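You operate a simulated robot arm through the tools that you are given. There is no shell and no other tool.

You are at the controls of a simulated robot arm. One attempt, no reset.

TASK
Close the casing drain, vent the casing and open both gauge taps.
Fine: the set is isolated and stays so; close the vent tap once water shows in the clear hose; gauge vent screw home before the suction gauge tap opens.

The check looks at the end state, three seconds after you hand in, the way a careful person would. Anything else that was tipped, shoved, dropped, spilled or broken makes it a failure.

THE ROBOT
A 6-joint arm with a two-finger parallel gripper, fixed in place. Base frame: the origin is at the foot of the arm, x ahead of it, y to its left, z up. Lengths are in mm, angles in degrees, forces in N, time in s.
With the tool pointing down near the work surface it reaches from about 100 to 780 mm from the base axis. Its first joint turns from -115.0 to 115.0 degrees. Payload 3.43 kg.
The TCP is the grasp point between the finger pads, 34 mm short of the fingertips. In the tool frame z runs along the fingers and y along their closing line. The gripper opens to 128 mm. The fingers are 24 mm wide and 12 mm thick; the gripper's body (48 by 130 mm) begins 96 mm behind the TCP.
Orientation is that of the tool frame in the base frame, as a unit quaternion [x, y, z, w]. With the fingers straight down and closing along the base's y, the tool's x points along the base's -x, its y along +y and its z along -z.

THE INTERFACE
- The arm moves only by the tool move_arm. Its argument "moves" is a list of rows, each a list of 2 entries, a list of its own where there are three numbers: the shift along the tool's x, y, z in units of 30 mm (1.0 is 30 mm), then the turn, a rotation vector about the tool's x, y, z in units of 6 degrees (1.0 is 6 degrees). In form: [[[dx, dy, dz], [rx, ry, rz]], ...]. A call has 1 to 20 rows; each row shifts and turns the commanded pose from where the row before left it, along the tool's axes as they then stand. "fingers" is the opening, from 0 (shut) to 1 (fully open), set as the call begins (left out, the last holds). A call with a number of a shift or a turn outside -1 to 1 is refused whole. Each row takes 0.2 s and may step no farther than 50 mm and 8.6 degrees from the row before; otherwise, or with a gripper value out of range, the whole call is refused. A pose out of reach is approached as far as the arm can. The call stops where the force on the tool passes 40 N (or 10 N more than at its start, if that is more) or the arm is blocked; 0.2 s more then pass. Each finger travels about 108 mm/s and halts on what it meets, pressing with about 32 N; the grip force reading is that of the motor and also rises with nothing between the fingers. The clock runs only during rows and for 0.2 s after the last one: add rows that do not move to give the fingers time. The reply holds the time, the measured pose of the TCP, the force on the tool along the base axes, the opening and the grip force, in the units named above and with some noise, with the torque about the TCP (base axes, N m) and any sound that the robot's microphone picked up.
- Cameras (640 x 400 px; columns grow to the right, rows downward): "scene" is fixed at [49.8, -649.2, 1654.4]; the picture's right is [0.94, -0.35, 0.00], its down [-0.09, -0.24, -0.97] and it looks along [0.34, 0.90, -0.26] (base axes); focal length 341 px, centre (320, 200). "wrist" rides on the gripper at [76, -11, -160] in the tool frame; the picture's right is [0.15, 0.99, 0.00], its down [-0.88, 0.13, -0.46] and it looks along [-0.45, 0.07, 0.89] (tool axes); focal length 234 px, centre (320, 200). There is no depth. A picture from a camera that has moved, and an enlarged one, comes with that camera's place and axes in the base frame and with its lens.
- grab_frame(camera): a new picture of that camera. No time passes.
- lift_body(by): slides the trunk up (or, below 0, down) by that many mm; the arm rides with it, the base frame stays. It gives what a move gives, with no picture.
- close_up(camera, box): a new picture of the part [left, top, right, bottom] of that camera's present view, enlarged. No time passes.
- hand_in(): hands the job in; it is judged then, once.

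Places have to be worked out from the pictures, the camera data and where the tool is seen. Open the gripper and draw the arm clear of the work before you hand the job in, unless the task says otherwise.

The tools are called after "Request:" as a command line: name --argument value ..., lists and objects as JSON in quotes. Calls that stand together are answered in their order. move_arm: Moves the arm, as the interface text tells. Its arguments: {"type":"object","properties":{"moves":{"type":"array","items":{"type":"array"}},"fingers":{"type":"number"}},"required":["moves"]} The other tools are called the same way: lift_body (by) slides the trunk up or down; grab_frame (camera) takes a picture; close_up (camera, box) takes an enlarged picture of a part of a camera's view; hand_in () hands the job in.

At the start:

```text
clock: 0.0
ee_pos: [242.6, 431.1, 1563.9]
orientation: [-0.001, 1.0, 0.001, 0.001]
ft_force: [0.0, 0.3, -0.1]
ft_torque: [0.0, -0.01, 0.0]
opening: 127.9
grasp_force: 0.0
trunk travel left (down, up): [-710.0, 80.0]
```

scene: 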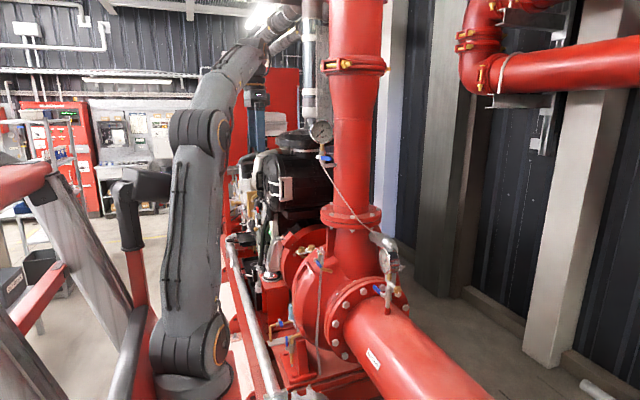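
wrist: 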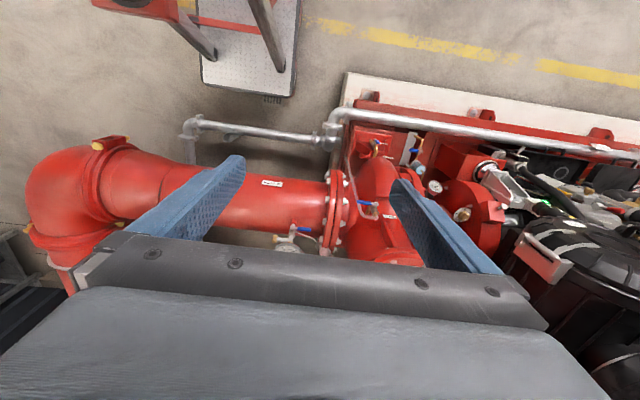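

I start by studying the scene before moving; the scene picture shows several blue-handled taps around a red pump. I'll take enlarged views of them.

Request:
close_up --camera "scene" --box '[220, 220, 420, 400]'

Request:
close_up --camera "scene" --box '[280, 100, 400, 200]'

Request:
close_up --camera "scene" --box '[250, 300, 340, 400]'

Request:
close_up --camera "wrist" --box '[240, 120, 480, 260]'

Request:
close_up --camera "scene" --box '[350, 220, 430, 320]'

```text
2.22 times, centred on (320, 310) of scene
camera zoom: at [49.8, -649.2, 1654.4], right [0.94, -0.35, 0.0], down [-0.09, -0.24, -0.97], along [0.34, 0.9, -0.26], focal length 759 px, centre (320, -44)
```

zoom: 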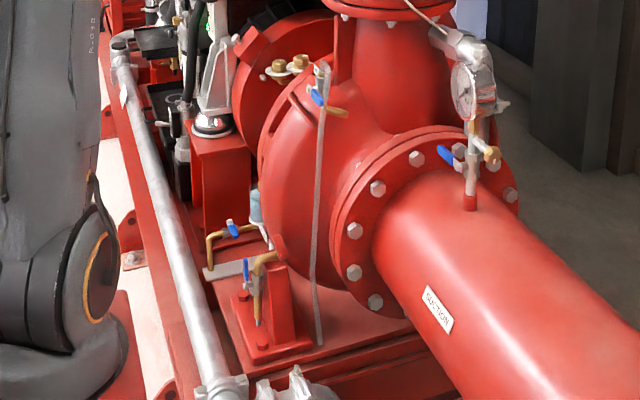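

```text
4.00 times, centred on (340, 150) of scene
camera zoom: at [49.8, -649.2, 1654.4], right [0.94, -0.35, 0.0], down [-0.09, -0.24, -0.97], along [0.34, 0.9, -0.26], focal length 1365 px, centre (240, 400)
```

zoom: 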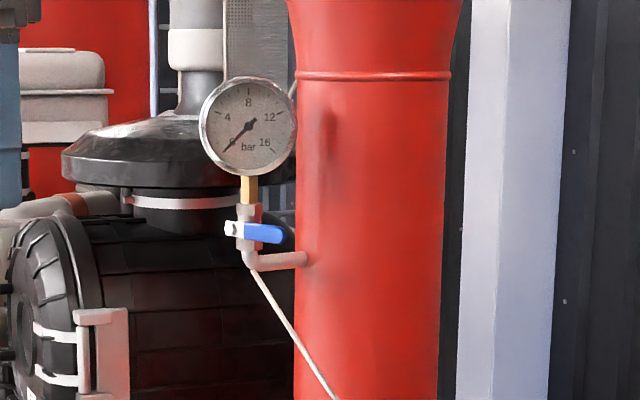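

```text
4.00 times, centred on (295, 350) of scene
camera zoom: at [49.8, -649.2, 1654.4], right [0.94, -0.35, 0.0], down [-0.09, -0.24, -0.97], along [0.34, 0.9, -0.26], focal length 1365 px, centre (420, -400)
```

zoom: 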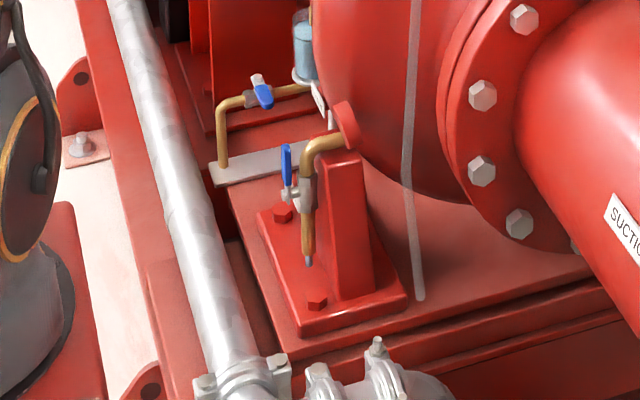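

```text
2.67 times, centred on (360, 190) of wrist
camera zoom: at [165.0, 419.4, 1723.2], right [-0.15, 0.99, 0.0], down [0.88, 0.13, 0.46], along [0.45, 0.07, -0.89], focal length 624 px, centre (213, 227)
```

zoom: 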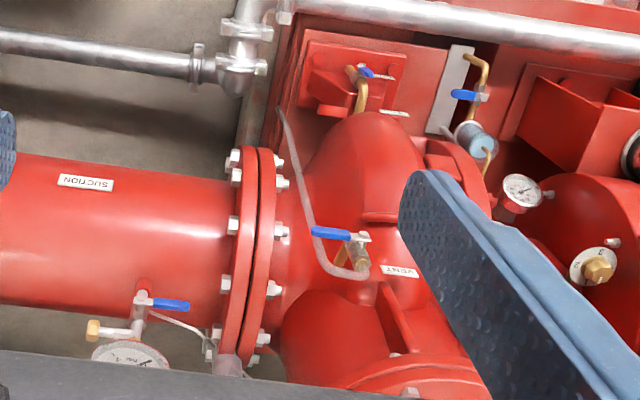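

```text
4.00 times, centred on (390, 270) of scene
camera zoom: at [49.8, -649.2, 1654.4], right [0.94, -0.35, 0.0], down [-0.09, -0.24, -0.97], along [0.34, 0.9, -0.26], focal length 1365 px, centre (40, -80)
```

zoom: 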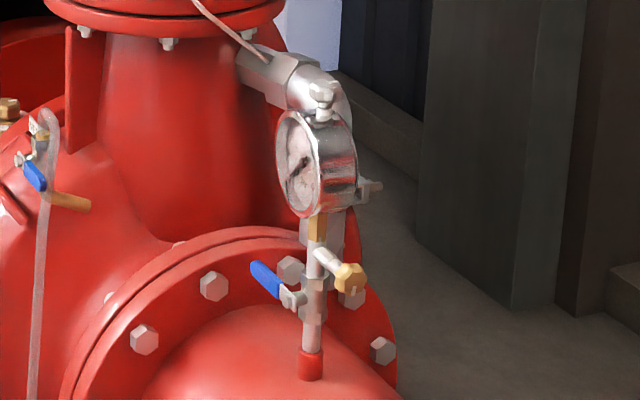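

The taps are identifiable: casing drain (brass pipe at the casing foot, lever in line), vent with clear hose, discharge gauge tap and suction gauge tap with a brass vent screw. I tilt the hand outward toward the pump (free air here) to get a better wrist view.

Request:
move_arm --moves '[[[0, 0, 0], [-0.766, -0.643, 0]], [[0, 0, 0], [-0.766, -0.643, 0]], [[0, 0, 0], [-0.766, -0.643, 0]], [[0, 0, 0], [-0.766, -0.643, 0]], [[0, 0, 0], [-0.766, -0.643, 0]]]'

```text
clock: 1.2
ee_pos: [249.9, 429.6, 1561.5]
orientation: [0.001, 0.966, 0.2, 0.166]
ft_force: [-0.4, 0.6, -0.1]
ft_torque: [-0.07, 0.03, -0.01]
opening: 128.3
grasp_force: 0.0
trunk travel left (down, up): [-710.0, 80.0]
```

Request:
grab_frame --camera "wrist"

Request:
grab_frame --camera "scene"

```text
taken
camera wrist: at [127.5, 363.7, 1671.5], right [-0.2, 0.92, 0.33], down [0.68, -0.11, 0.73], along [0.71, 0.37, -0.6], focal length 234 px, centre (320, 200)
```

wrist: 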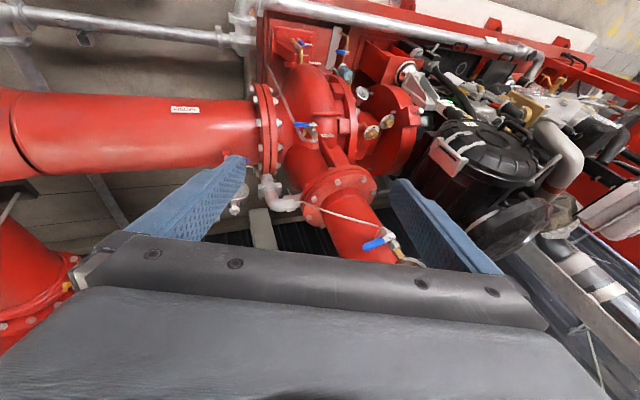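

```text
taken
```

scene: 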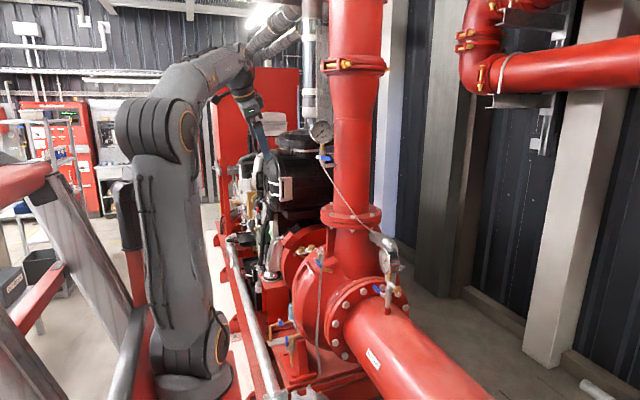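

The discharge gauge tap triangulates to about (582, 744, 1444). I roll the hand 180° about its own axis so the camera sits above the fingers and pictures come upright.

Request:
move_arm --moves '[[[0, 0, 0], [0, 0, 1]], [[0, 0, 0], [0, 0, 1]], [[0, 0, 0], [0, 0, 1]], [[0, 0, 0], [0, 0, 1]], [[0, 0, 0], [0, 0, 1]], [[0, 0, 0], [0, 0, 1]], [[0, 0, 0], [0, 0, 1]], [[0, 0, 0], [0, 0, 1]], [[0, 0, 0], [0, 0, 1]], [[0, 0, 0], [0, 0, 1]], [[0, 0, 0], [0, 0, 1]], [[0, 0, 0], [0, 0, 1]], [[0, 0, 0], [0, 0, 1]], [[0, 0, 0], [0, 0, 1]], [[0, 0, 0], [0, 0, 1]]]' --fingers 0

```text
clock: 4.4
ee_pos: [249.5, 430.6, 1560.2]
orientation: [0.684, 0.682, 0.258, -0.025]
ft_force: [-0.7, 0.1, -0.3]
ft_torque: [-0.01, -0.02, 0.01]
opening: 0.0
grasp_force: 31.8
trunk travel left (down, up): [-710.0, 80.0]
```

Halfway around; I continue the roll about 40° more so the camera lies directly above the tilt direction.

Request:
move_arm --moves '[[[0, 0, 0], [0, 0, 1]], [[0, 0, 0], [0, 0, 1]], [[0, 0, 0], [0, 0, 1]], [[0, 0, 0], [0, 0, 1]], [[0, 0, 0], [0, 0, 1]], [[0, 0, 0], [0, 0, 1]], [[0, 0, 0], [0, 0, 1]]]'

Request:
grab_frame --camera "wrist"

```text
clock: 6.0
ee_pos: [366.8, 336.8, 1558.3]
orientation: [0.879, 0.4, 0.231, -0.119]
ft_force: [-0.4, -0.6, -0.4]
ft_torque: [0.01, -0.03, 0.01]
opening: 0.1
grasp_force: 31.7
out of reach, approached as far as the arm can: row 3, 4, 5, 6, 7
trunk travel left (down, up): [-710.0, 80.0]
```

```text
taken
camera wrist: at [353.2, 331.4, 1735.3], right [0.83, -0.55, 0.05], down [-0.55, -0.84, -0.05], along [0.07, 0.02, -1.0], focal length 234 px, centre (320, 200)
```

wrist: 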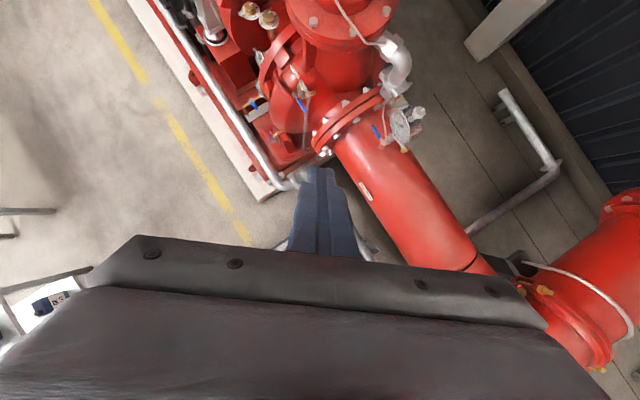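

The roll hit a wrist limit, so the hand drifted to (367, 337); camera-fully-on-top is at the joint's edge. I roll back about 24° to stay away from the limit and see where the commanded pose settles.

Request:
move_arm --moves '[[[0, 0, 0], [0, 0, -1]], [[0, 0, 0], [0, 0, -1]], [[0, 0, 0], [0, 0, -1]], [[0, 0, 0], [0, 0, -1]]]'

Request:
grab_frame --camera "scene"

```text
clock: 7.0
ee_pos: [369.8, 338.0, 1559.1]
orientation: [0.782, 0.568, 0.25, -0.064]
ft_force: [0.4, 0.6, 0.4]
ft_torque: [0.0, 0.02, -0.02]
opening: 0.0
grasp_force: 31.6
trunk travel left (down, up): [-710.0, 80.0]
```

```text
taken
```

scene: 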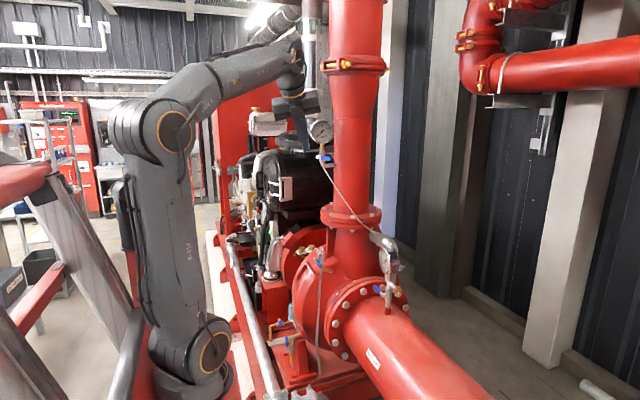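

The commanded pose now follows the reached one. The column under the hand is clear (only floor and a low pipe near z 450), so I lower the trunk part-way to look at the pump from lower down.

Request:
lift_body --by -300

Request:
grab_frame --camera "wrist"

Request:
grab_frame --camera "scene"

```text
clock: 10.0
ee_pos: [369.8, 337.4, 1258.0]
orientation: [0.782, 0.567, 0.251, -0.064]
ft_force: [-0.6, -0.9, -0.6]
ft_torque: [0.01, 0.02, -0.01]
opening: 0.1
grasp_force: 32.1
trunk travel left (down, up): [-410.0, 380.0]
```

```text
taken
camera wrist: at [324.7, 344.5, 1430.7], right [0.94, -0.22, 0.25], down [-0.23, -0.97, 0.01], along [0.24, -0.07, -0.97], focal length 234 px, centre (320, 200)
```

wrist: 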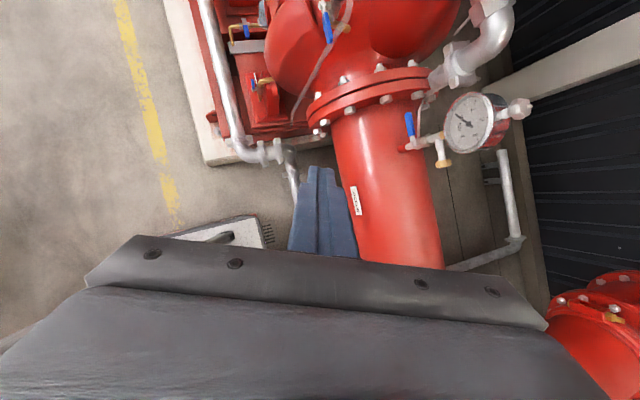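

```text
taken
```

scene: 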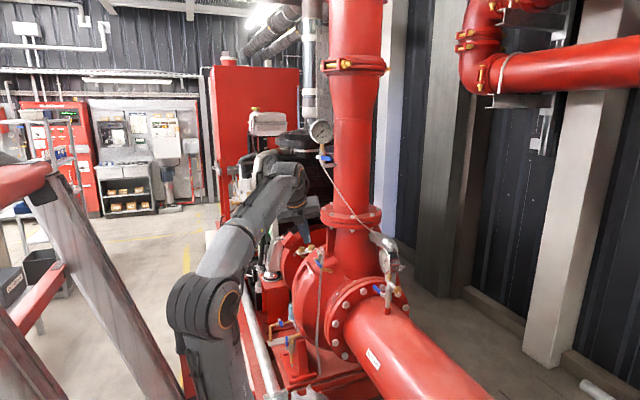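

Good view from above. I enlarge the suction gauge cluster, the vent and the drain.

Request:
close_up --camera "wrist" --box '[390, 70, 550, 190]'

Request:
close_up --camera "wrist" --box '[220, 0, 380, 120]'

```text
3.33 times, centred on (470, 130) of wrist
camera zoom: at [324.7, 344.5, 1430.7], right [0.94, -0.22, 0.25], down [-0.23, -0.97, 0.01], along [0.24, -0.07, -0.97], focal length 781 px, centre (-180, 433)
```

zoom: 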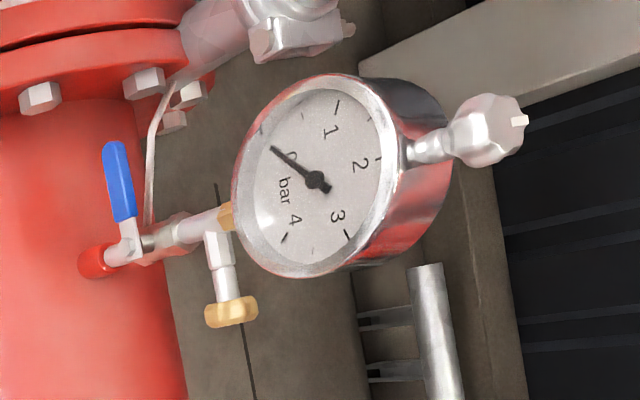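

```text
3.33 times, centred on (300, 60) of wrist
camera zoom: at [324.7, 344.5, 1430.7], right [0.94, -0.22, 0.25], down [-0.23, -0.97, 0.01], along [0.24, -0.07, -0.97], focal length 781 px, centre (387, 667)
```

zoom: 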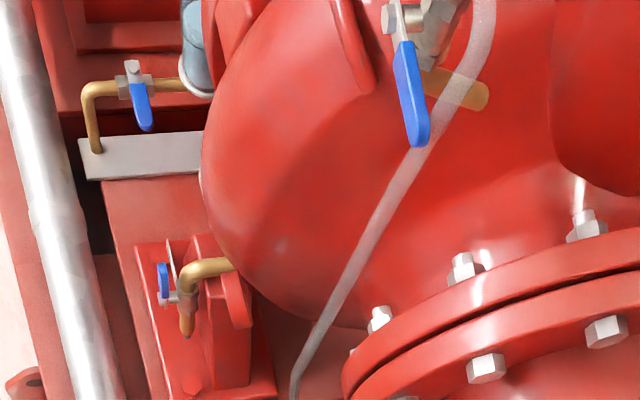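

The suction cluster is clear: lever at about (708, 386, 932) pointing +y (closed), vent screw about (730, 326, 990) facing -y. I lower the trunk further and look at the drain area from nearer.

Request:
lift_body --by -250

Request:
grab_frame --camera "wrist"

Request:
grab_frame --camera "scene"

```text
clock: 12.6
ee_pos: [425.5, 337.1, 1008.1]
orientation: [0.782, 0.568, 0.249, -0.065]
ft_force: [-0.1, 0.5, 0.1]
ft_torque: [0.02, 0.01, 0.0]
opening: 0.2
grasp_force: 31.8
trunk travel left (down, up): [-160.0, 630.0]
```

```text
taken
camera wrist: at [382.3, 344.9, 1181.2], right [0.94, -0.22, 0.25], down [-0.23, -0.97, 0.01], along [0.24, -0.07, -0.97], focal length 234 px, centre (320, 200)
```

wrist: 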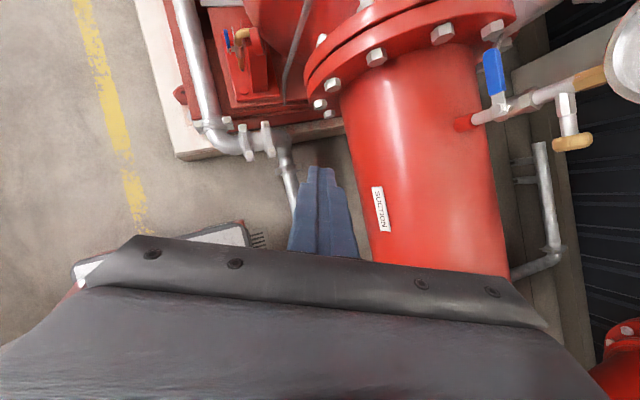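

```text
taken
```

scene: 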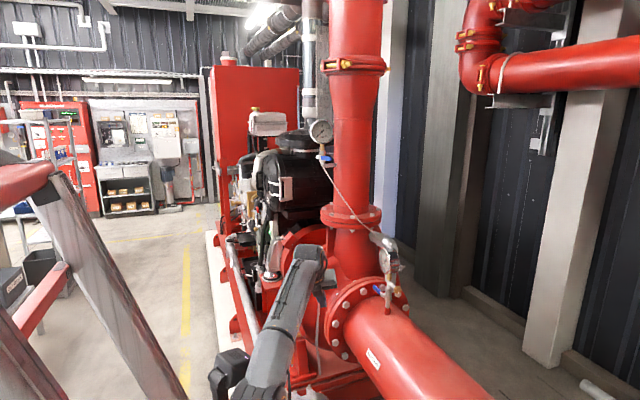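

The hand's x reads 425 rather than 370 after the slide; I check with a stationary step whether that is real and steady.

Request:
move_arm --moves '[[[0, 0, 0], [0, 0, 0]], [[0, 0, 0], [0, 0, 0]]]'

```text
clock: 13.2
ee_pos: [425.2, 337.1, 1008.9]
orientation: [0.783, 0.567, 0.249, -0.065]
ft_force: [-0.3, 0.2, 0.4]
ft_torque: [0.0, 0.01, -0.03]
opening: 0.0
grasp_force: 32.7
trunk travel left (down, up): [-160.0, 630.0]
```

The shift is steady (the trunk leans forward a bit when low). I now turn the hand so the fingers will point +x and down with the camera on the left, and draw back to x≈280, clear of the pump.

Request:
move_arm --moves '[[[0, 0, 0], [-0.332, -0.032, -0.861]], [[0, 0, 0], [-0.332, -0.032, -0.861]], [[0, 0, 0], [-0.332, -0.032, -0.861]], [[0, 0, 0], [-0.332, -0.032, -0.861]], [[0, 0, 0], [-0.332, -0.032, -0.861]], [[0, 0, 0], [-0.332, -0.032, -0.861]], [[0, 0, 0], [-0.332, -0.032, -0.861]], [[0, 0, 0], [-0.332, -0.032, -0.861]], [[0, 0, 0], [-0.332, -0.032, -0.861]], [[0, 0, 0], [-0.332, -0.032, -0.861]], [[0.604, -0.739, -0.737], [0, 0, 0]], [[0.604, -0.739, -0.737], [0, 0, 0]], [[0.604, -0.739, -0.737], [0, 0, 0]], [[0.604, -0.739, -0.737], [0, 0, 0]]]'

Request:
grab_frame --camera "wrist"

Request:
grab_frame --camera "scene"

```text
clock: 16.2
ee_pos: [301.2, 391.5, 1034.3]
orientation: [0.461, 0.802, 0.329, 0.191]
ft_force: [-0.2, -0.7, -0.7]
ft_torque: [0.01, 0.02, -0.02]
opening: 0.2
grasp_force: 32.1
out of reach, approached as far as the arm can: row 2, 3, 4, 5, 6, 7, 8, 9, 10, 11, 12, 13
trunk travel left (down, up): [-160.0, 630.0]
```

```text
taken
camera wrist: at [159.0, 396.6, 1140.2], right [0.53, 0.48, 0.7], down [0.24, -0.88, 0.42], along [0.81, -0.05, -0.58], focal length 234 px, centre (320, 200)
```

wrist: 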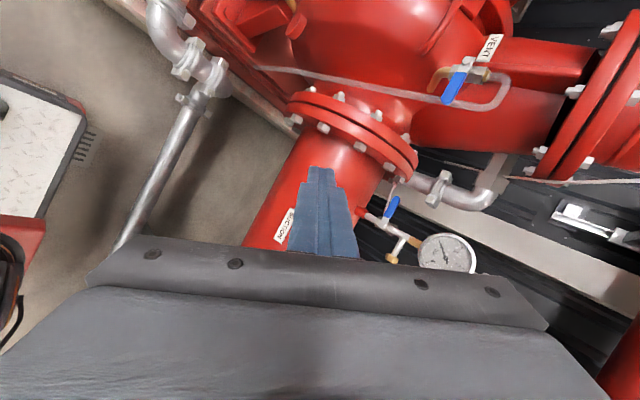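

```text
taken
```

scene: 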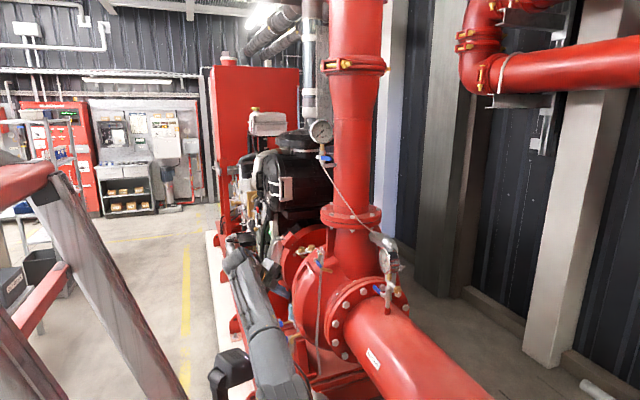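

The orientation is as intended (camera looks +x and down). I now move along +y at x≈285, z≈1000 toward the drain side, clear of everything seen.

Request:
move_arm --moves '[[[0.926, 0.247, 0.4], [0, 0, 0]], [[0.926, 0.247, 0.4], [0, 0, 0]], [[0.926, 0.247, 0.4], [0, 0, 0]], [[0.926, 0.247, 0.4], [0, 0, 0]], [[0.926, 0.247, 0.4], [0, 0, 0]], [[0.926, 0.247, 0.4], [0, 0, 0]], [[0.926, 0.247, 0.4], [0, 0, 0]], [[0.926, 0.247, 0.4], [0, 0, 0]], [[0.926, 0.247, 0.4], [0, 0, 0]], [[0.926, 0.247, 0.4], [0, 0, 0]]]'

Request:
grab_frame --camera "wrist"

Request:
grab_frame --camera "scene"

```text
clock: 18.6
ee_pos: [344.3, 685.0, 1004.9]
orientation: [0.498, 0.779, 0.325, 0.199]
ft_force: [0.6, 0.4, -0.4]
ft_torque: [0.03, 0.03, 0.03]
opening: 0.0
grasp_force: 32.3
trunk travel left (down, up): [-160.0, 630.0]
stopped in row 10: the arm was blocked; the commanded pose is now the measured one
```

```text
taken
camera wrist: at [204.0, 700.8, 1111.9], right [0.58, 0.42, 0.7], down [0.17, -0.9, 0.4], along [0.8, -0.11, -0.59], focal length 234 px, centre (320, 200)
```

wrist: 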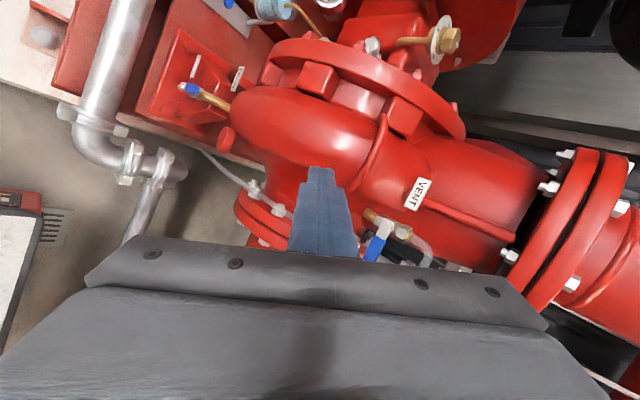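

```text
taken
```

scene: 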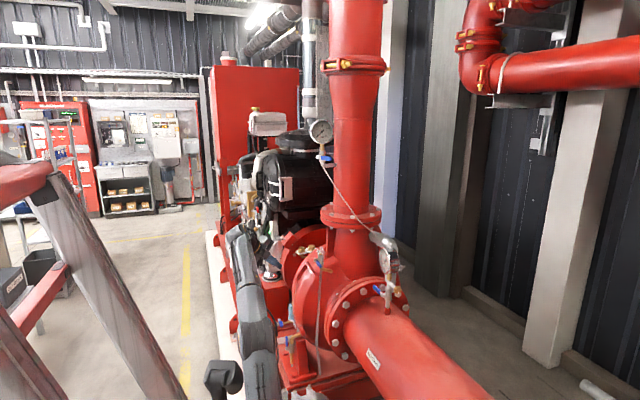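

The move stopped as "blocked" with x about 64 mm off what I asked, though no tool force shows — some other part of the arm may be touching something. I look closely before moving further.

Request:
close_up --camera "scene" --box '[180, 220, 340, 400]'

Request:
close_up --camera "scene" --box '[0, 140, 240, 400]'

```text
2.22 times, centred on (260, 310) of scene
camera zoom: at [49.8, -649.2, 1654.4], right [0.94, -0.35, 0.0], down [-0.09, -0.24, -0.97], along [0.34, 0.9, -0.26], focal length 759 px, centre (453, -44)
```

zoom: 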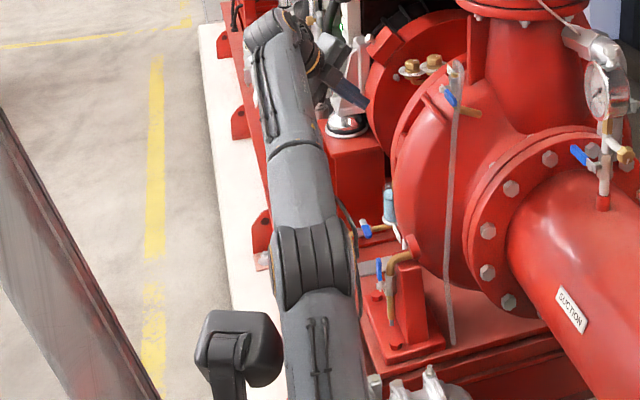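

```text
1.54 times, centred on (120, 270) of scene
camera zoom: at [49.8, -649.2, 1654.4], right [0.94, -0.35, 0.0], down [-0.09, -0.24, -0.97], along [0.34, 0.9, -0.26], focal length 525 px, centre (628, 92)
```

zoom: 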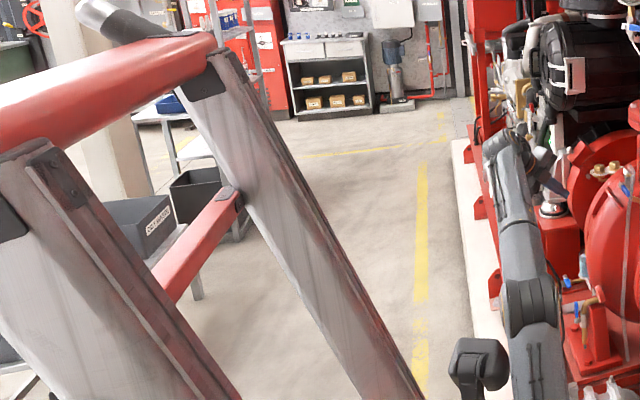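

I test with a small downward move to see whether the arm now follows the command.

Request:
move_arm --moves '[[[0, -0.5, 0.5], [0, 0, 0]], [[0, -0.5, 0.5], [0, 0, 0]], [[0, 0, 0], [0, 0, 0]]]'

Request:
close_up --camera "scene" --box '[180, 220, 340, 400]'

```text
clock: 19.4
ee_pos: [343.1, 690.5, 960.7]
orientation: [0.496, 0.78, 0.325, 0.2]
ft_force: [-0.6, 0.2, 0.4]
ft_torque: [0.0, 0.02, 0.01]
opening: 0.0
grasp_force: 32.2
trunk travel left (down, up): [-160.0, 630.0]
```

```text
2.22 times, centred on (260, 310) of scene
camera zoom: at [49.8, -649.2, 1654.4], right [0.94, -0.35, 0.0], down [-0.09, -0.24, -0.97], along [0.34, 0.9, -0.26], focal length 759 px, centre (453, -44)
```

zoom: 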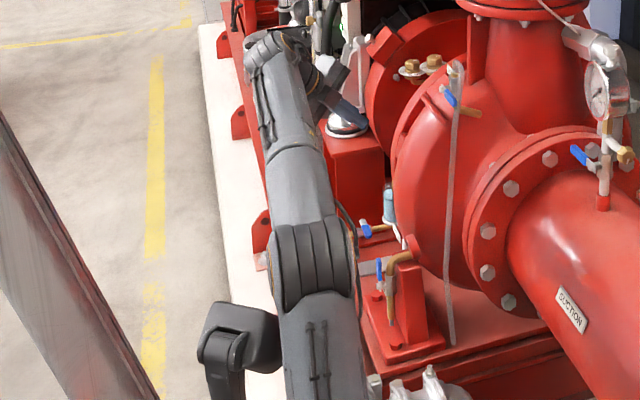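

The arm follows now. To understand the forward shift, I raise the trunk by 100 mm here (free space above the hand) and watch x.

Request:
lift_body --by 100

Request:
close_up --camera "scene" --box '[180, 180, 360, 400]'

```text
clock: 20.7
ee_pos: [340.5, 689.0, 1058.1]
orientation: [0.495, 0.78, 0.325, 0.201]
ft_force: [0.4, 0.2, 0.2]
ft_torque: [0.0, 0.0, 0.02]
opening: 0.0
grasp_force: 32.0
trunk travel left (down, up): [-260.0, 530.0]
```

```text
1.82 times, centred on (270, 290) of scene
camera zoom: at [49.8, -649.2, 1654.4], right [0.94, -0.35, 0.0], down [-0.09, -0.24, -0.97], along [0.34, 0.9, -0.26], focal length 621 px, centre (411, 36)
```

zoom: 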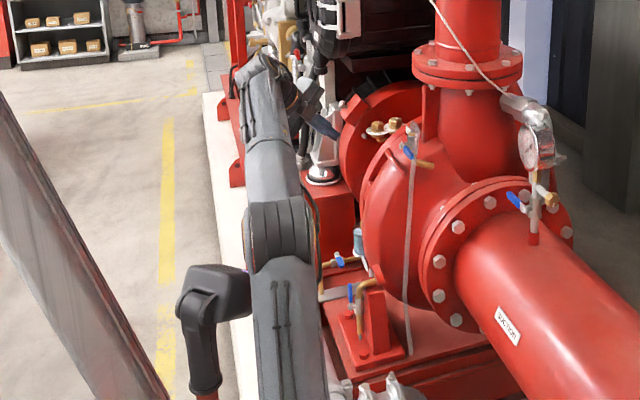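

Trunk motion is vertical here, so I keep it at this height. I lower the hand alongside the pump to z≈760 at x≈340 (casing face is beyond x≈470) to look at the drain closely.

Request:
move_arm --moves '[[[-0.01, -0.8825, 0.8837], [0, 0, 0]], [[-0.01, -0.8825, 0.8837], [0, 0, 0]], [[-0.01, -0.8825, 0.8837], [0, 0, 0]], [[-0.01, -0.8825, 0.8837], [0, 0, 0]], [[-0.01, -0.8825, 0.8837], [0, 0, 0]], [[-0.01, -0.8825, 0.8837], [0, 0, 0]], [[-0.01, -0.8825, 0.8837], [0, 0, 0]], [[-0.01, -0.8825, 0.8837], [0, 0, 0]]]'

Request:
grab_frame --camera "wrist"

Request:
close_up --camera "scene" --box '[180, 180, 360, 400]'

```text
clock: 22.5
ee_pos: [368.2, 712.0, 798.8]
orientation: [0.492, 0.787, 0.313, 0.2]
ft_force: [-0.2, 0.5, 0.3]
ft_torque: [-0.03, -0.02, -0.01]
opening: 0.3
grasp_force: 31.6
out of reach, approached as far as the arm can: row 6, 7, 8
trunk travel left (down, up): [-260.0, 530.0]
```

```text
taken
camera wrist: at [228.2, 729.3, 906.2], right [0.58, 0.45, 0.68], down [0.19, -0.89, 0.42], along [0.79, -0.12, -0.6], focal length 234 px, centre (320, 200)
```

wrist: 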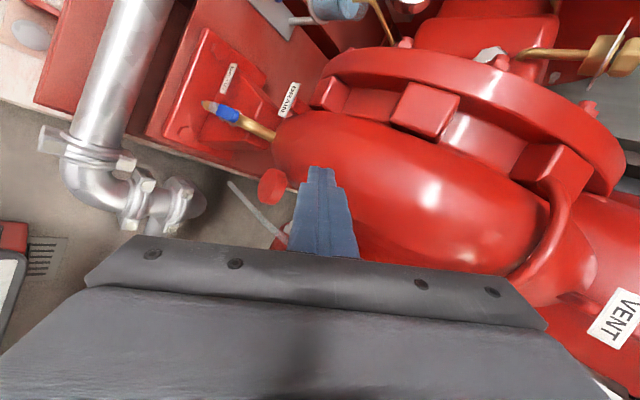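

```text
1.82 times, centred on (270, 290) of scene
camera zoom: at [49.8, -649.2, 1654.4], right [0.94, -0.35, 0.0], down [-0.09, -0.24, -0.97], along [0.34, 0.9, -0.26], focal length 621 px, centre (411, 36)
```

zoom: 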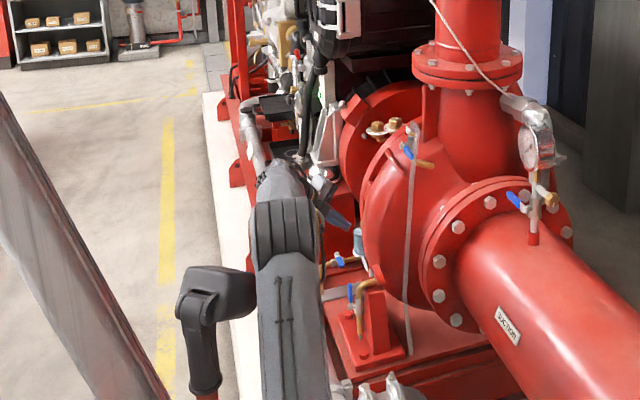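

The drain is now seen clearly with its "DRAIN" tag, but the last rows ran out of reach (the hand sits at (368, 712, 799)). I enlarge the drain, then decide on the trunk height.

Request:
close_up --camera "wrist" --box '[150, 40, 350, 240]'

Request:
grab_frame --camera "scene"

```text
2.00 times, centred on (250, 140) of wrist
camera zoom: at [228.2, 729.3, 906.2], right [0.58, 0.45, 0.68], down [0.19, -0.89, 0.42], along [0.79, -0.12, -0.6], focal length 468 px, centre (460, 320)
```

zoom: 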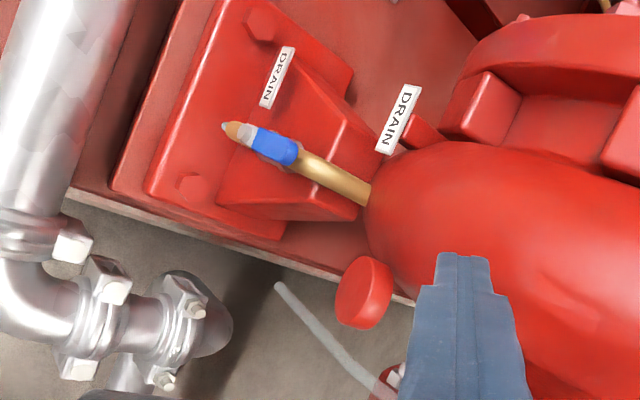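

```text
taken
```

scene: 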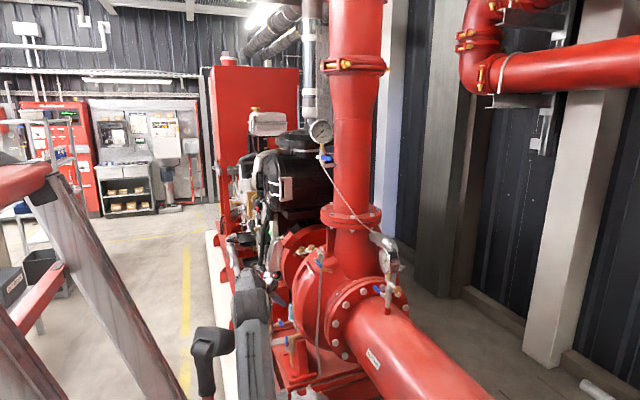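

The tag confirms the drain tap; its hub is about (404, 739, 505) with the lever standing up to z≈579 in the plane x≈400. I test whether a steeper hand pitch lets the arm get lower: pitch 12° down and shift toward -y, staying well clear.

Request:
move_arm --moves '[[[-0.9, 0, 0], [0, 0, 0]], [[-0.9, 0, 0], [0, 0, 0]], [[0, 0, 0], [1, 0, 0]], [[0, 0, 0], [1, 0, 0]], [[0, -0.8, 0.8], [0, 0, 0]], [[0, -0.8, 0.8], [0, 0, 0]]]'

```text
clock: 23.9
ee_pos: [391.6, 662.4, 740.8]
orientation: [0.515, 0.809, 0.238, 0.15]
ft_force: [0.0, -0.2, -0.1]
ft_torque: [-0.01, -0.02, 0.0]
opening: 0.1
grasp_force: 32.2
out of reach, approached as far as the arm can: row 1, 2
trunk travel left (down, up): [-260.0, 530.0]
```

A steeper pitch frees the arm. I back off to x≈330 for margin (the trunk shifted forward in this range before), then lower the trunk 150.

Request:
move_arm --moves '[[[0.42, -0.76, -0.49], [0, 0, 0]], [[0.42, -0.76, -0.49], [0, 0, 0]]]'

Request:
lift_body --by -100

Request:
grab_frame --camera "wrist"

Request:
grab_frame --camera "scene"

```text
clock: 24.7
ee_pos: [363.5, 658.0, 740.8]
orientation: [0.531, 0.799, 0.237, 0.151]
ft_force: [-0.4, -0.8, -0.2]
ft_torque: [0.01, 0.0, 0.01]
opening: 0.1
grasp_force: 31.9
trunk travel left (down, up): [-260.0, 530.0]
stopped in row 2: the arm was blocked; the commanded pose is now the measured one
```

```text
clock: 26.0
ee_pos: [384.3, 650.9, 637.5]
orientation: [0.544, 0.791, 0.232, 0.156]
ft_force: [-0.1, -0.4, 0.4]
ft_torque: [0.02, -0.03, 0.01]
opening: 0.0
grasp_force: 31.6
trunk travel left (down, up): [-160.0, 630.0]
```

```text
taken
camera wrist: at [267.8, 687.2, 767.4], right [0.73, 0.43, 0.53], down [0.19, -0.87, 0.45], along [0.66, -0.23, -0.72], focal length 234 px, centre (320, 200)
```

wrist: 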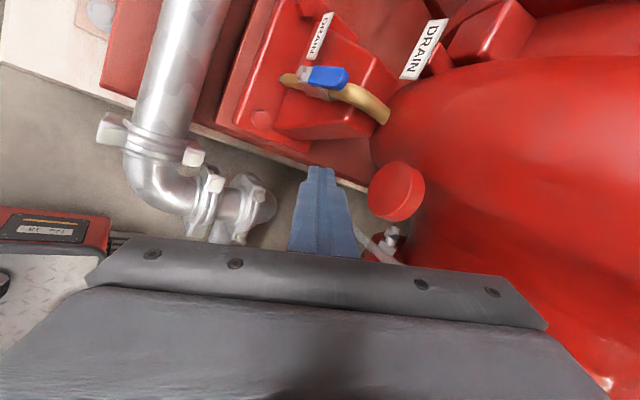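

```text
taken
```

scene: 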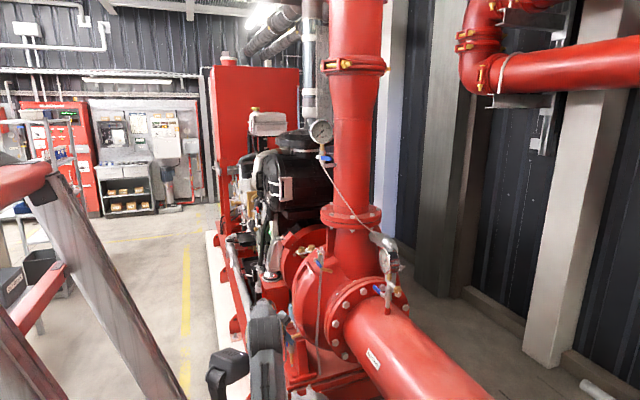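

The trunk lean again nudged the arm; the black mast beside the upper arm seems to limit swinging left, so a steeper hand (which needs less left swing) is the way. I look closely at the drain lever now.

Request:
close_up --camera "wrist" --box '[240, 30, 440, 155]'

Request:
close_up --camera "scene" --box '[190, 290, 310, 400]'

```text
3.20 times, centred on (340, 92) of wrist
camera zoom: at [267.8, 687.2, 767.4], right [0.73, 0.43, 0.53], down [0.19, -0.87, 0.45], along [0.66, -0.23, -0.72], focal length 749 px, centre (256, 544)
```

zoom: 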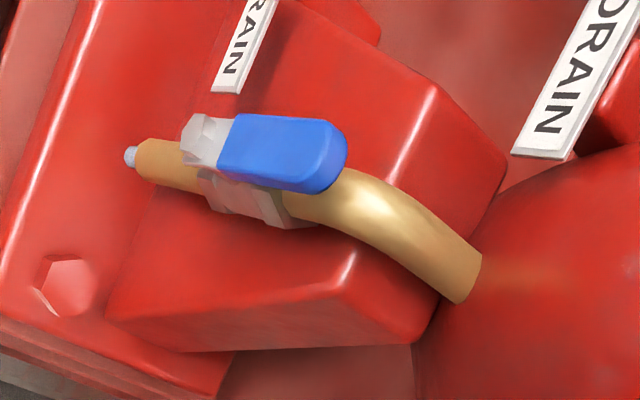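

```text
3.64 times, centred on (250, 345) of scene
camera zoom: at [49.8, -649.2, 1654.4], right [0.94, -0.35, 0.0], down [-0.09, -0.24, -0.97], along [0.34, 0.9, -0.26], focal length 1241 px, centre (574, -327)
```

zoom: 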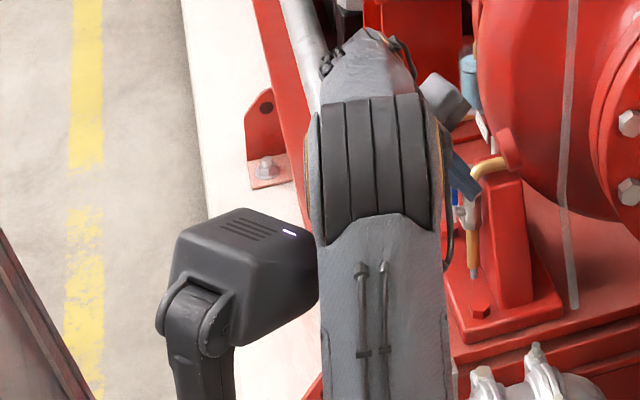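

The black object is the robot's own head camera, touching the upper arm when it swings left. I pitch the hand 18° steeper and check position and view before approaching the lever from its -y side.

Request:
move_arm --moves '[[[0, 0, 0], [1, 0, 0]], [[0, 0, 0], [1, 0, 0]], [[0, 0, 0], [1, 0, 0]]]'

Request:
grab_frame --camera "wrist"

```text
clock: 26.8
ee_pos: [360.2, 657.8, 638.1]
orientation: [0.546, 0.828, 0.106, 0.067]
ft_force: [0.3, 0.6, 0.0]
ft_torque: [0.01, -0.03, 0.01]
opening: 0.2
grasp_force: 32.3
trunk travel left (down, up): [-160.0, 630.0]
```

```text
taken
camera wrist: at [284.3, 706.3, 791.7], right [0.82, 0.51, 0.25], down [0.36, -0.81, 0.47], along [0.44, -0.3, -0.85], focal length 234 px, centre (320, 200)
```

wrist: 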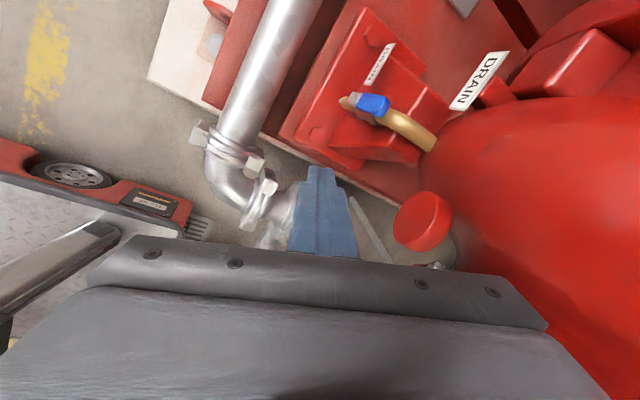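

The hand returned to its commanded spot, (360, 658, 638). I move the closed fingertips to just beside the drain lever on its -y side, tip near (403, 692, 552).

Request:
move_arm --moves '[[[0.157, 0.33, 0.693], [0, 0, 0]], [[0.157, 0.33, 0.693], [0, 0, 0]], [[0.157, 0.33, 0.693], [0, 0, 0]]]'

Request:
grab_frame --camera "wrist"

Request:
close_up --camera "scene" --box '[230, 290, 350, 400]'

```text
clock: 27.6
ee_pos: [396.6, 687.8, 585.8]
orientation: [0.547, 0.827, 0.105, 0.067]
ft_force: [-0.6, -0.1, 0.3]
ft_torque: [0.02, 0.0, 0.01]
opening: 0.0
grasp_force: 31.3
trunk travel left (down, up): [-160.0, 630.0]
```

```text
taken
camera wrist: at [320.2, 737.8, 738.0], right [0.82, 0.51, 0.25], down [0.36, -0.81, 0.47], along [0.44, -0.3, -0.85], focal length 234 px, centre (320, 200)
```

wrist: 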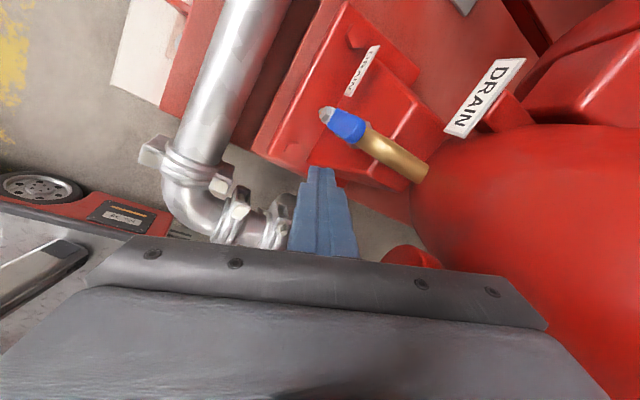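

```text
3.64 times, centred on (290, 345) of scene
camera zoom: at [49.8, -649.2, 1654.4], right [0.94, -0.35, 0.0], down [-0.09, -0.24, -0.97], along [0.34, 0.9, -0.26], focal length 1241 px, centre (429, -327)
```

zoom: 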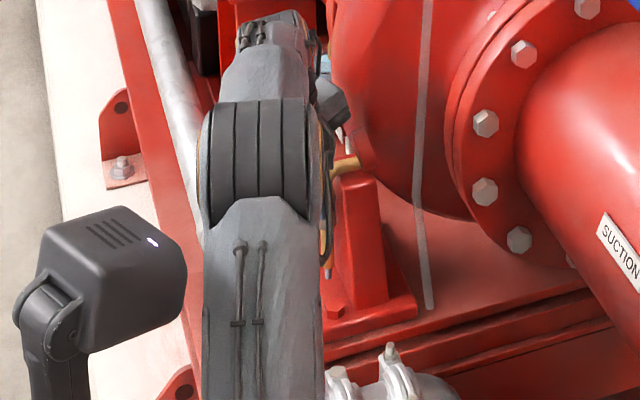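

The fingertips are at about (404, 691, 553), ~30 mm short of the lever on its -y side. I push gently in +y to start turning the lever and watch the force.

Request:
move_arm --moves '[[[0.857, 0.356, 0.096], [0, 0, 0]], [[0.306, 0.127, 0.034], [0, 0, 0]], [[0.306, 0.127, 0.034], [0, 0, 0]]]'

Request:
grab_frame --camera "wrist"

```text
clock: 28.2
ee_pos: [394.6, 716.0, 584.1]
orientation: [0.548, 0.828, 0.098, 0.067]
ft_force: [-17.3, -14.5, 19.0]
ft_torque: [-0.25, 0.26, 0.01]
opening: 0.1
grasp_force: 31.7
trunk travel left (down, up): [-160.0, 630.0]
stopped in row 2: the force on the tool passed its limit at 52 N (the readings are from after the stop); the commanded pose is now the measured one
```

```text
taken
camera wrist: at [319.2, 767.3, 737.3], right [0.83, 0.51, 0.23], down [0.36, -0.8, 0.48], along [0.43, -0.31, -0.85], focal length 234 px, centre (320, 200)
```

wrist: 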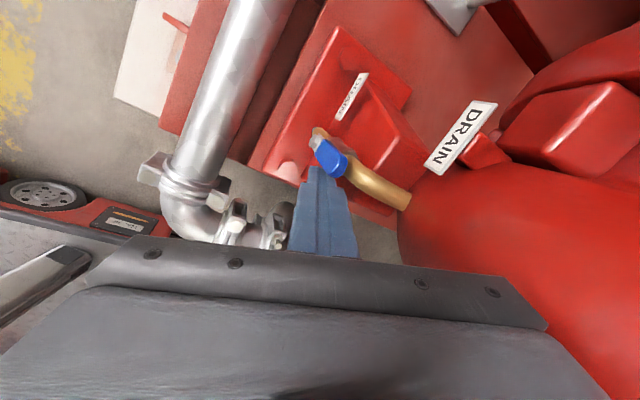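

Contact came with force on the tool (-17, -14, +19): the finger corner met the brass elbow just behind the lever rather than the lever alone. I back off in -y and shift 13 mm toward -x so the finger only overlaps the lever.

Request:
move_arm --moves '[[[-0.37, -0.15, -0.04], [0, 0, 0]], [[0.17, -0.386, -0.098], [0, 0, 0]], [[0, 0, 0], [0, 0, 0]]]'

Request:
close_up --camera "wrist" --box '[260, 90, 420, 260]'

```text
clock: 29.0
ee_pos: [385.6, 702.8, 582.9]
orientation: [0.548, 0.828, 0.097, 0.068]
ft_force: [-0.3, 0.3, 0.1]
ft_torque: [0.02, -0.01, -0.01]
opening: 0.0
grasp_force: 31.8
trunk travel left (down, up): [-160.0, 630.0]
```

```text
2.35 times, centred on (340, 175) of wrist
camera zoom: at [311.4, 753.9, 735.0], right [0.83, 0.51, 0.23], down [0.36, -0.8, 0.48], along [0.43, -0.31, -0.85], focal length 551 px, centre (273, 259)
```

zoom: 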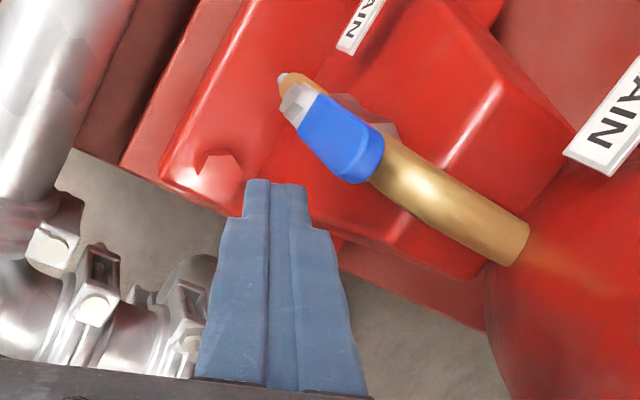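

Still vertical and free. I shift 5 mm more to -x and push in +y in small steps so the finger's corner meets only the lever.

Request:
move_arm --moves '[[[0.065, -0.149, -0.036], [0, 0, 0]], [[0.306, 0.127, 0.03], [0, 0, 0]], [[0.306, 0.127, 0.03], [0, 0, 0]], [[0.306, 0.127, 0.03], [0, 0, 0]]]'

Request:
close_up --camera "wrist" --box '[260, 90, 420, 260]'

```text
clock: 29.8
ee_pos: [383.2, 715.5, 579.7]
orientation: [0.549, 0.828, 0.089, 0.069]
ft_force: [-8.6, -23.2, 18.1]
ft_torque: [-0.45, 0.06, -0.17]
opening: 0.0
grasp_force: 31.8
trunk travel left (down, up): [-160.0, 630.0]
stopped in row 3: the force on the tool passed its limit at 53 N (the readings are from after the stop); the commanded pose is now the measured one
```

```text
2.35 times, centred on (340, 175) of wrist
camera zoom: at [309.8, 769.3, 733.2], right [0.83, 0.51, 0.22], down [0.36, -0.8, 0.49], along [0.42, -0.33, -0.85], focal length 551 px, centre (273, 259)
```

zoom: 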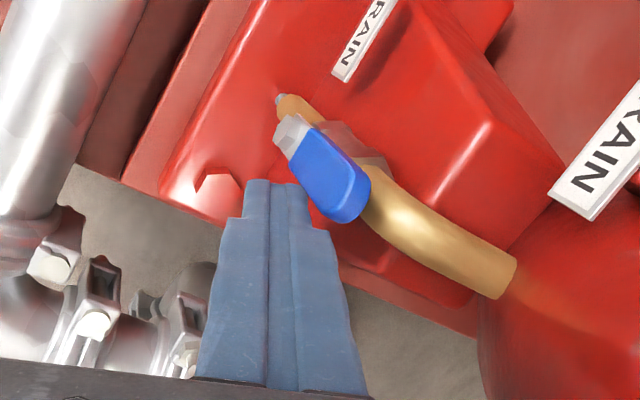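

The lever did not yield to +y (53 N, still upright), so it must turn the other way. I lift clear over it and go to its +y side.

Request:
move_arm --moves '[[[-0.307, -0.127, -0.03], [0, 0, 0]], [[-0.006, 0.235, -0.972], [0, 0, 0]], [[-0.006, 0.235, -0.972], [0, 0, 0]], [[0.767, 0.317, 0.072], [0, 0, 0]], [[0.767, 0.317, 0.072], [0, 0, 0]], [[0.767, 0.317, 0.072], [0, 0, 0]], [[0, 0, 0], [0, 0, 0]]]'

Request:
grab_frame --camera "wrist"

```text
clock: 31.4
ee_pos: [383.7, 781.7, 638.2]
orientation: [0.55, 0.828, 0.09, 0.069]
ft_force: [-0.1, -0.4, 0.0]
ft_torque: [0.01, -0.01, -0.03]
opening: 0.0
grasp_force: 32.3
trunk travel left (down, up): [-160.0, 630.0]
```

```text
taken
camera wrist: at [309.1, 835.2, 789.9], right [0.83, 0.51, 0.22], down [0.36, -0.8, 0.49], along [0.42, -0.32, -0.85], focal length 234 px, centre (320, 200)
```

wrist: 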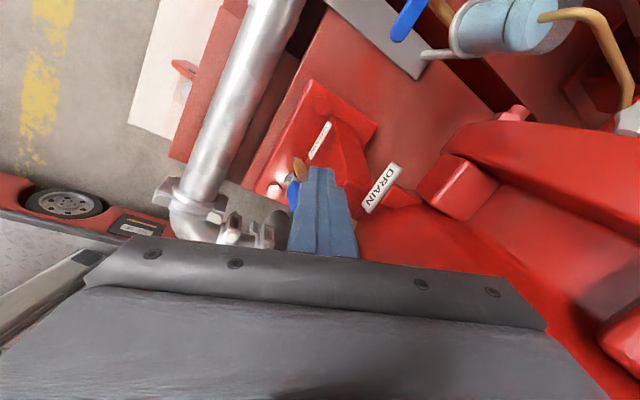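

I'm now on the +y side of the lever with clear space. I lower the fingertips beside it and push gently in -y.

Request:
move_arm --moves '[[[0.083, -0.387, 0.815], [0, 0, 0]], [[0.005, -0.208, 0.859], [0, 0, 0]], [[-0.614, -0.254, -0.058], [0, 0, 0]], [[-0.307, -0.127, -0.029], [0, 0, 0]], [[-0.307, -0.127, -0.029], [0, 0, 0]]]'

Request:
grab_frame --camera "wrist"

```text
clock: 32.5
ee_pos: [376.5, 741.2, 586.7]
orientation: [0.548, 0.829, 0.09, 0.068]
ft_force: [0.0, 0.3, 0.2]
ft_torque: [0.01, 0.02, -0.01]
opening: 0.0
grasp_force: 31.7
trunk travel left (down, up): [-160.0, 630.0]
```

```text
taken
camera wrist: at [303.7, 793.9, 738.6], right [0.83, 0.51, 0.22], down [0.36, -0.8, 0.49], along [0.42, -0.32, -0.85], focal length 234 px, centre (320, 200)
```

wrist: 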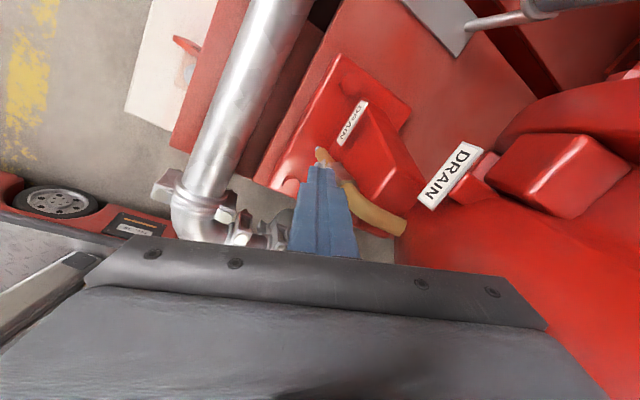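

No force registered and the lever isn't visible past the fingers; I zoom in to see whether it moved or is hidden.

Request:
close_up --camera "wrist" --box '[260, 110, 420, 260]'

Request:
close_up --camera "scene" --box '[240, 300, 340, 390]'

```text
2.67 times, centred on (340, 185) of wrist
camera zoom: at [303.7, 793.9, 738.6], right [0.83, 0.51, 0.22], down [0.36, -0.8, 0.49], along [0.42, -0.32, -0.85], focal length 624 px, centre (267, 240)
```

zoom: 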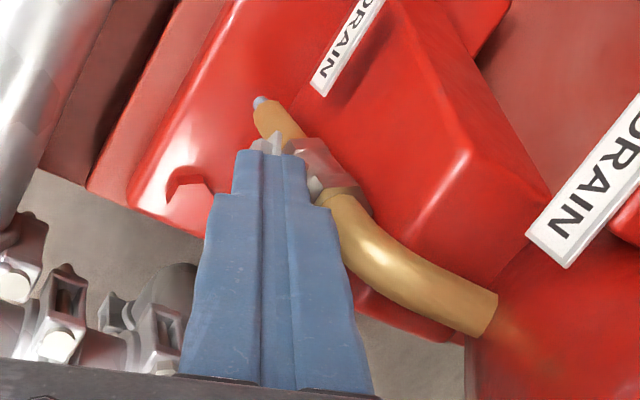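

```text
4.44 times, centred on (290, 345) of scene
camera zoom: at [49.8, -649.2, 1654.4], right [0.94, -0.35, 0.0], down [-0.09, -0.24, -0.97], along [0.34, 0.9, -0.26], focal length 1517 px, centre (453, -444)
```

zoom: 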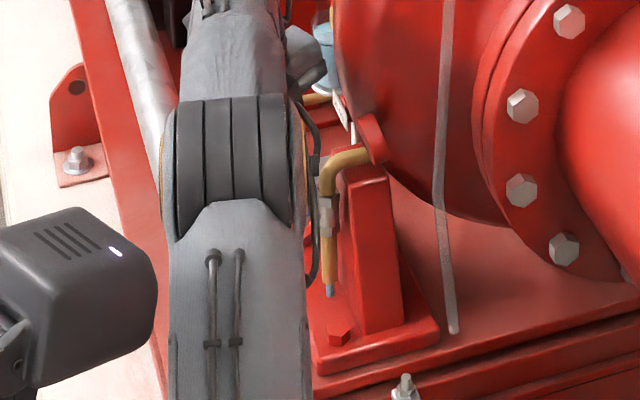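

The lever must be hidden behind the fingers, turning freely toward -y. I follow its arc (further -y and gradually down) and then check.

Request:
move_arm --moves '[[[-0.276, -0.13, 0.039], [0, 0, 0]], [[-0.336, -0.187, 0.163], [0, 0, 0]], [[-0.305, -0.19, 0.231], [0, 0, 0]]]'

Request:
close_up --camera "wrist" --box '[260, 80, 420, 260]'

```text
clock: 33.4
ee_pos: [378.6, 711.6, 570.4]
orientation: [0.55, 0.828, 0.09, 0.067]
ft_force: [-0.4, -0.7, 0.0]
ft_torque: [-0.03, 0.0, -0.02]
opening: 0.2
grasp_force: 32.2
trunk travel left (down, up): [-160.0, 630.0]
```

```text
2.22 times, centred on (340, 170) of wrist
camera zoom: at [305.0, 765.2, 722.7], right [0.83, 0.51, 0.22], down [0.36, -0.8, 0.49], along [0.42, -0.32, -0.85], focal length 520 px, centre (276, 267)
```

zoom: 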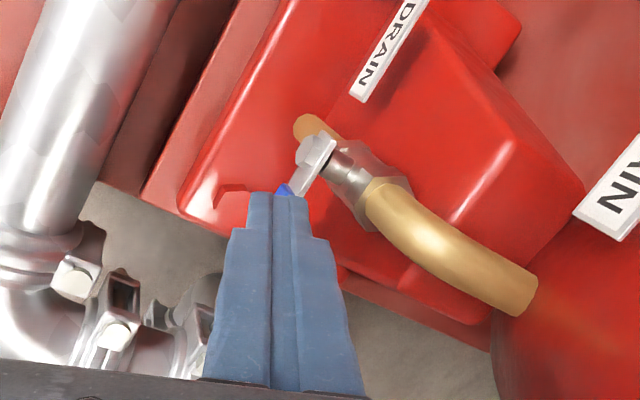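

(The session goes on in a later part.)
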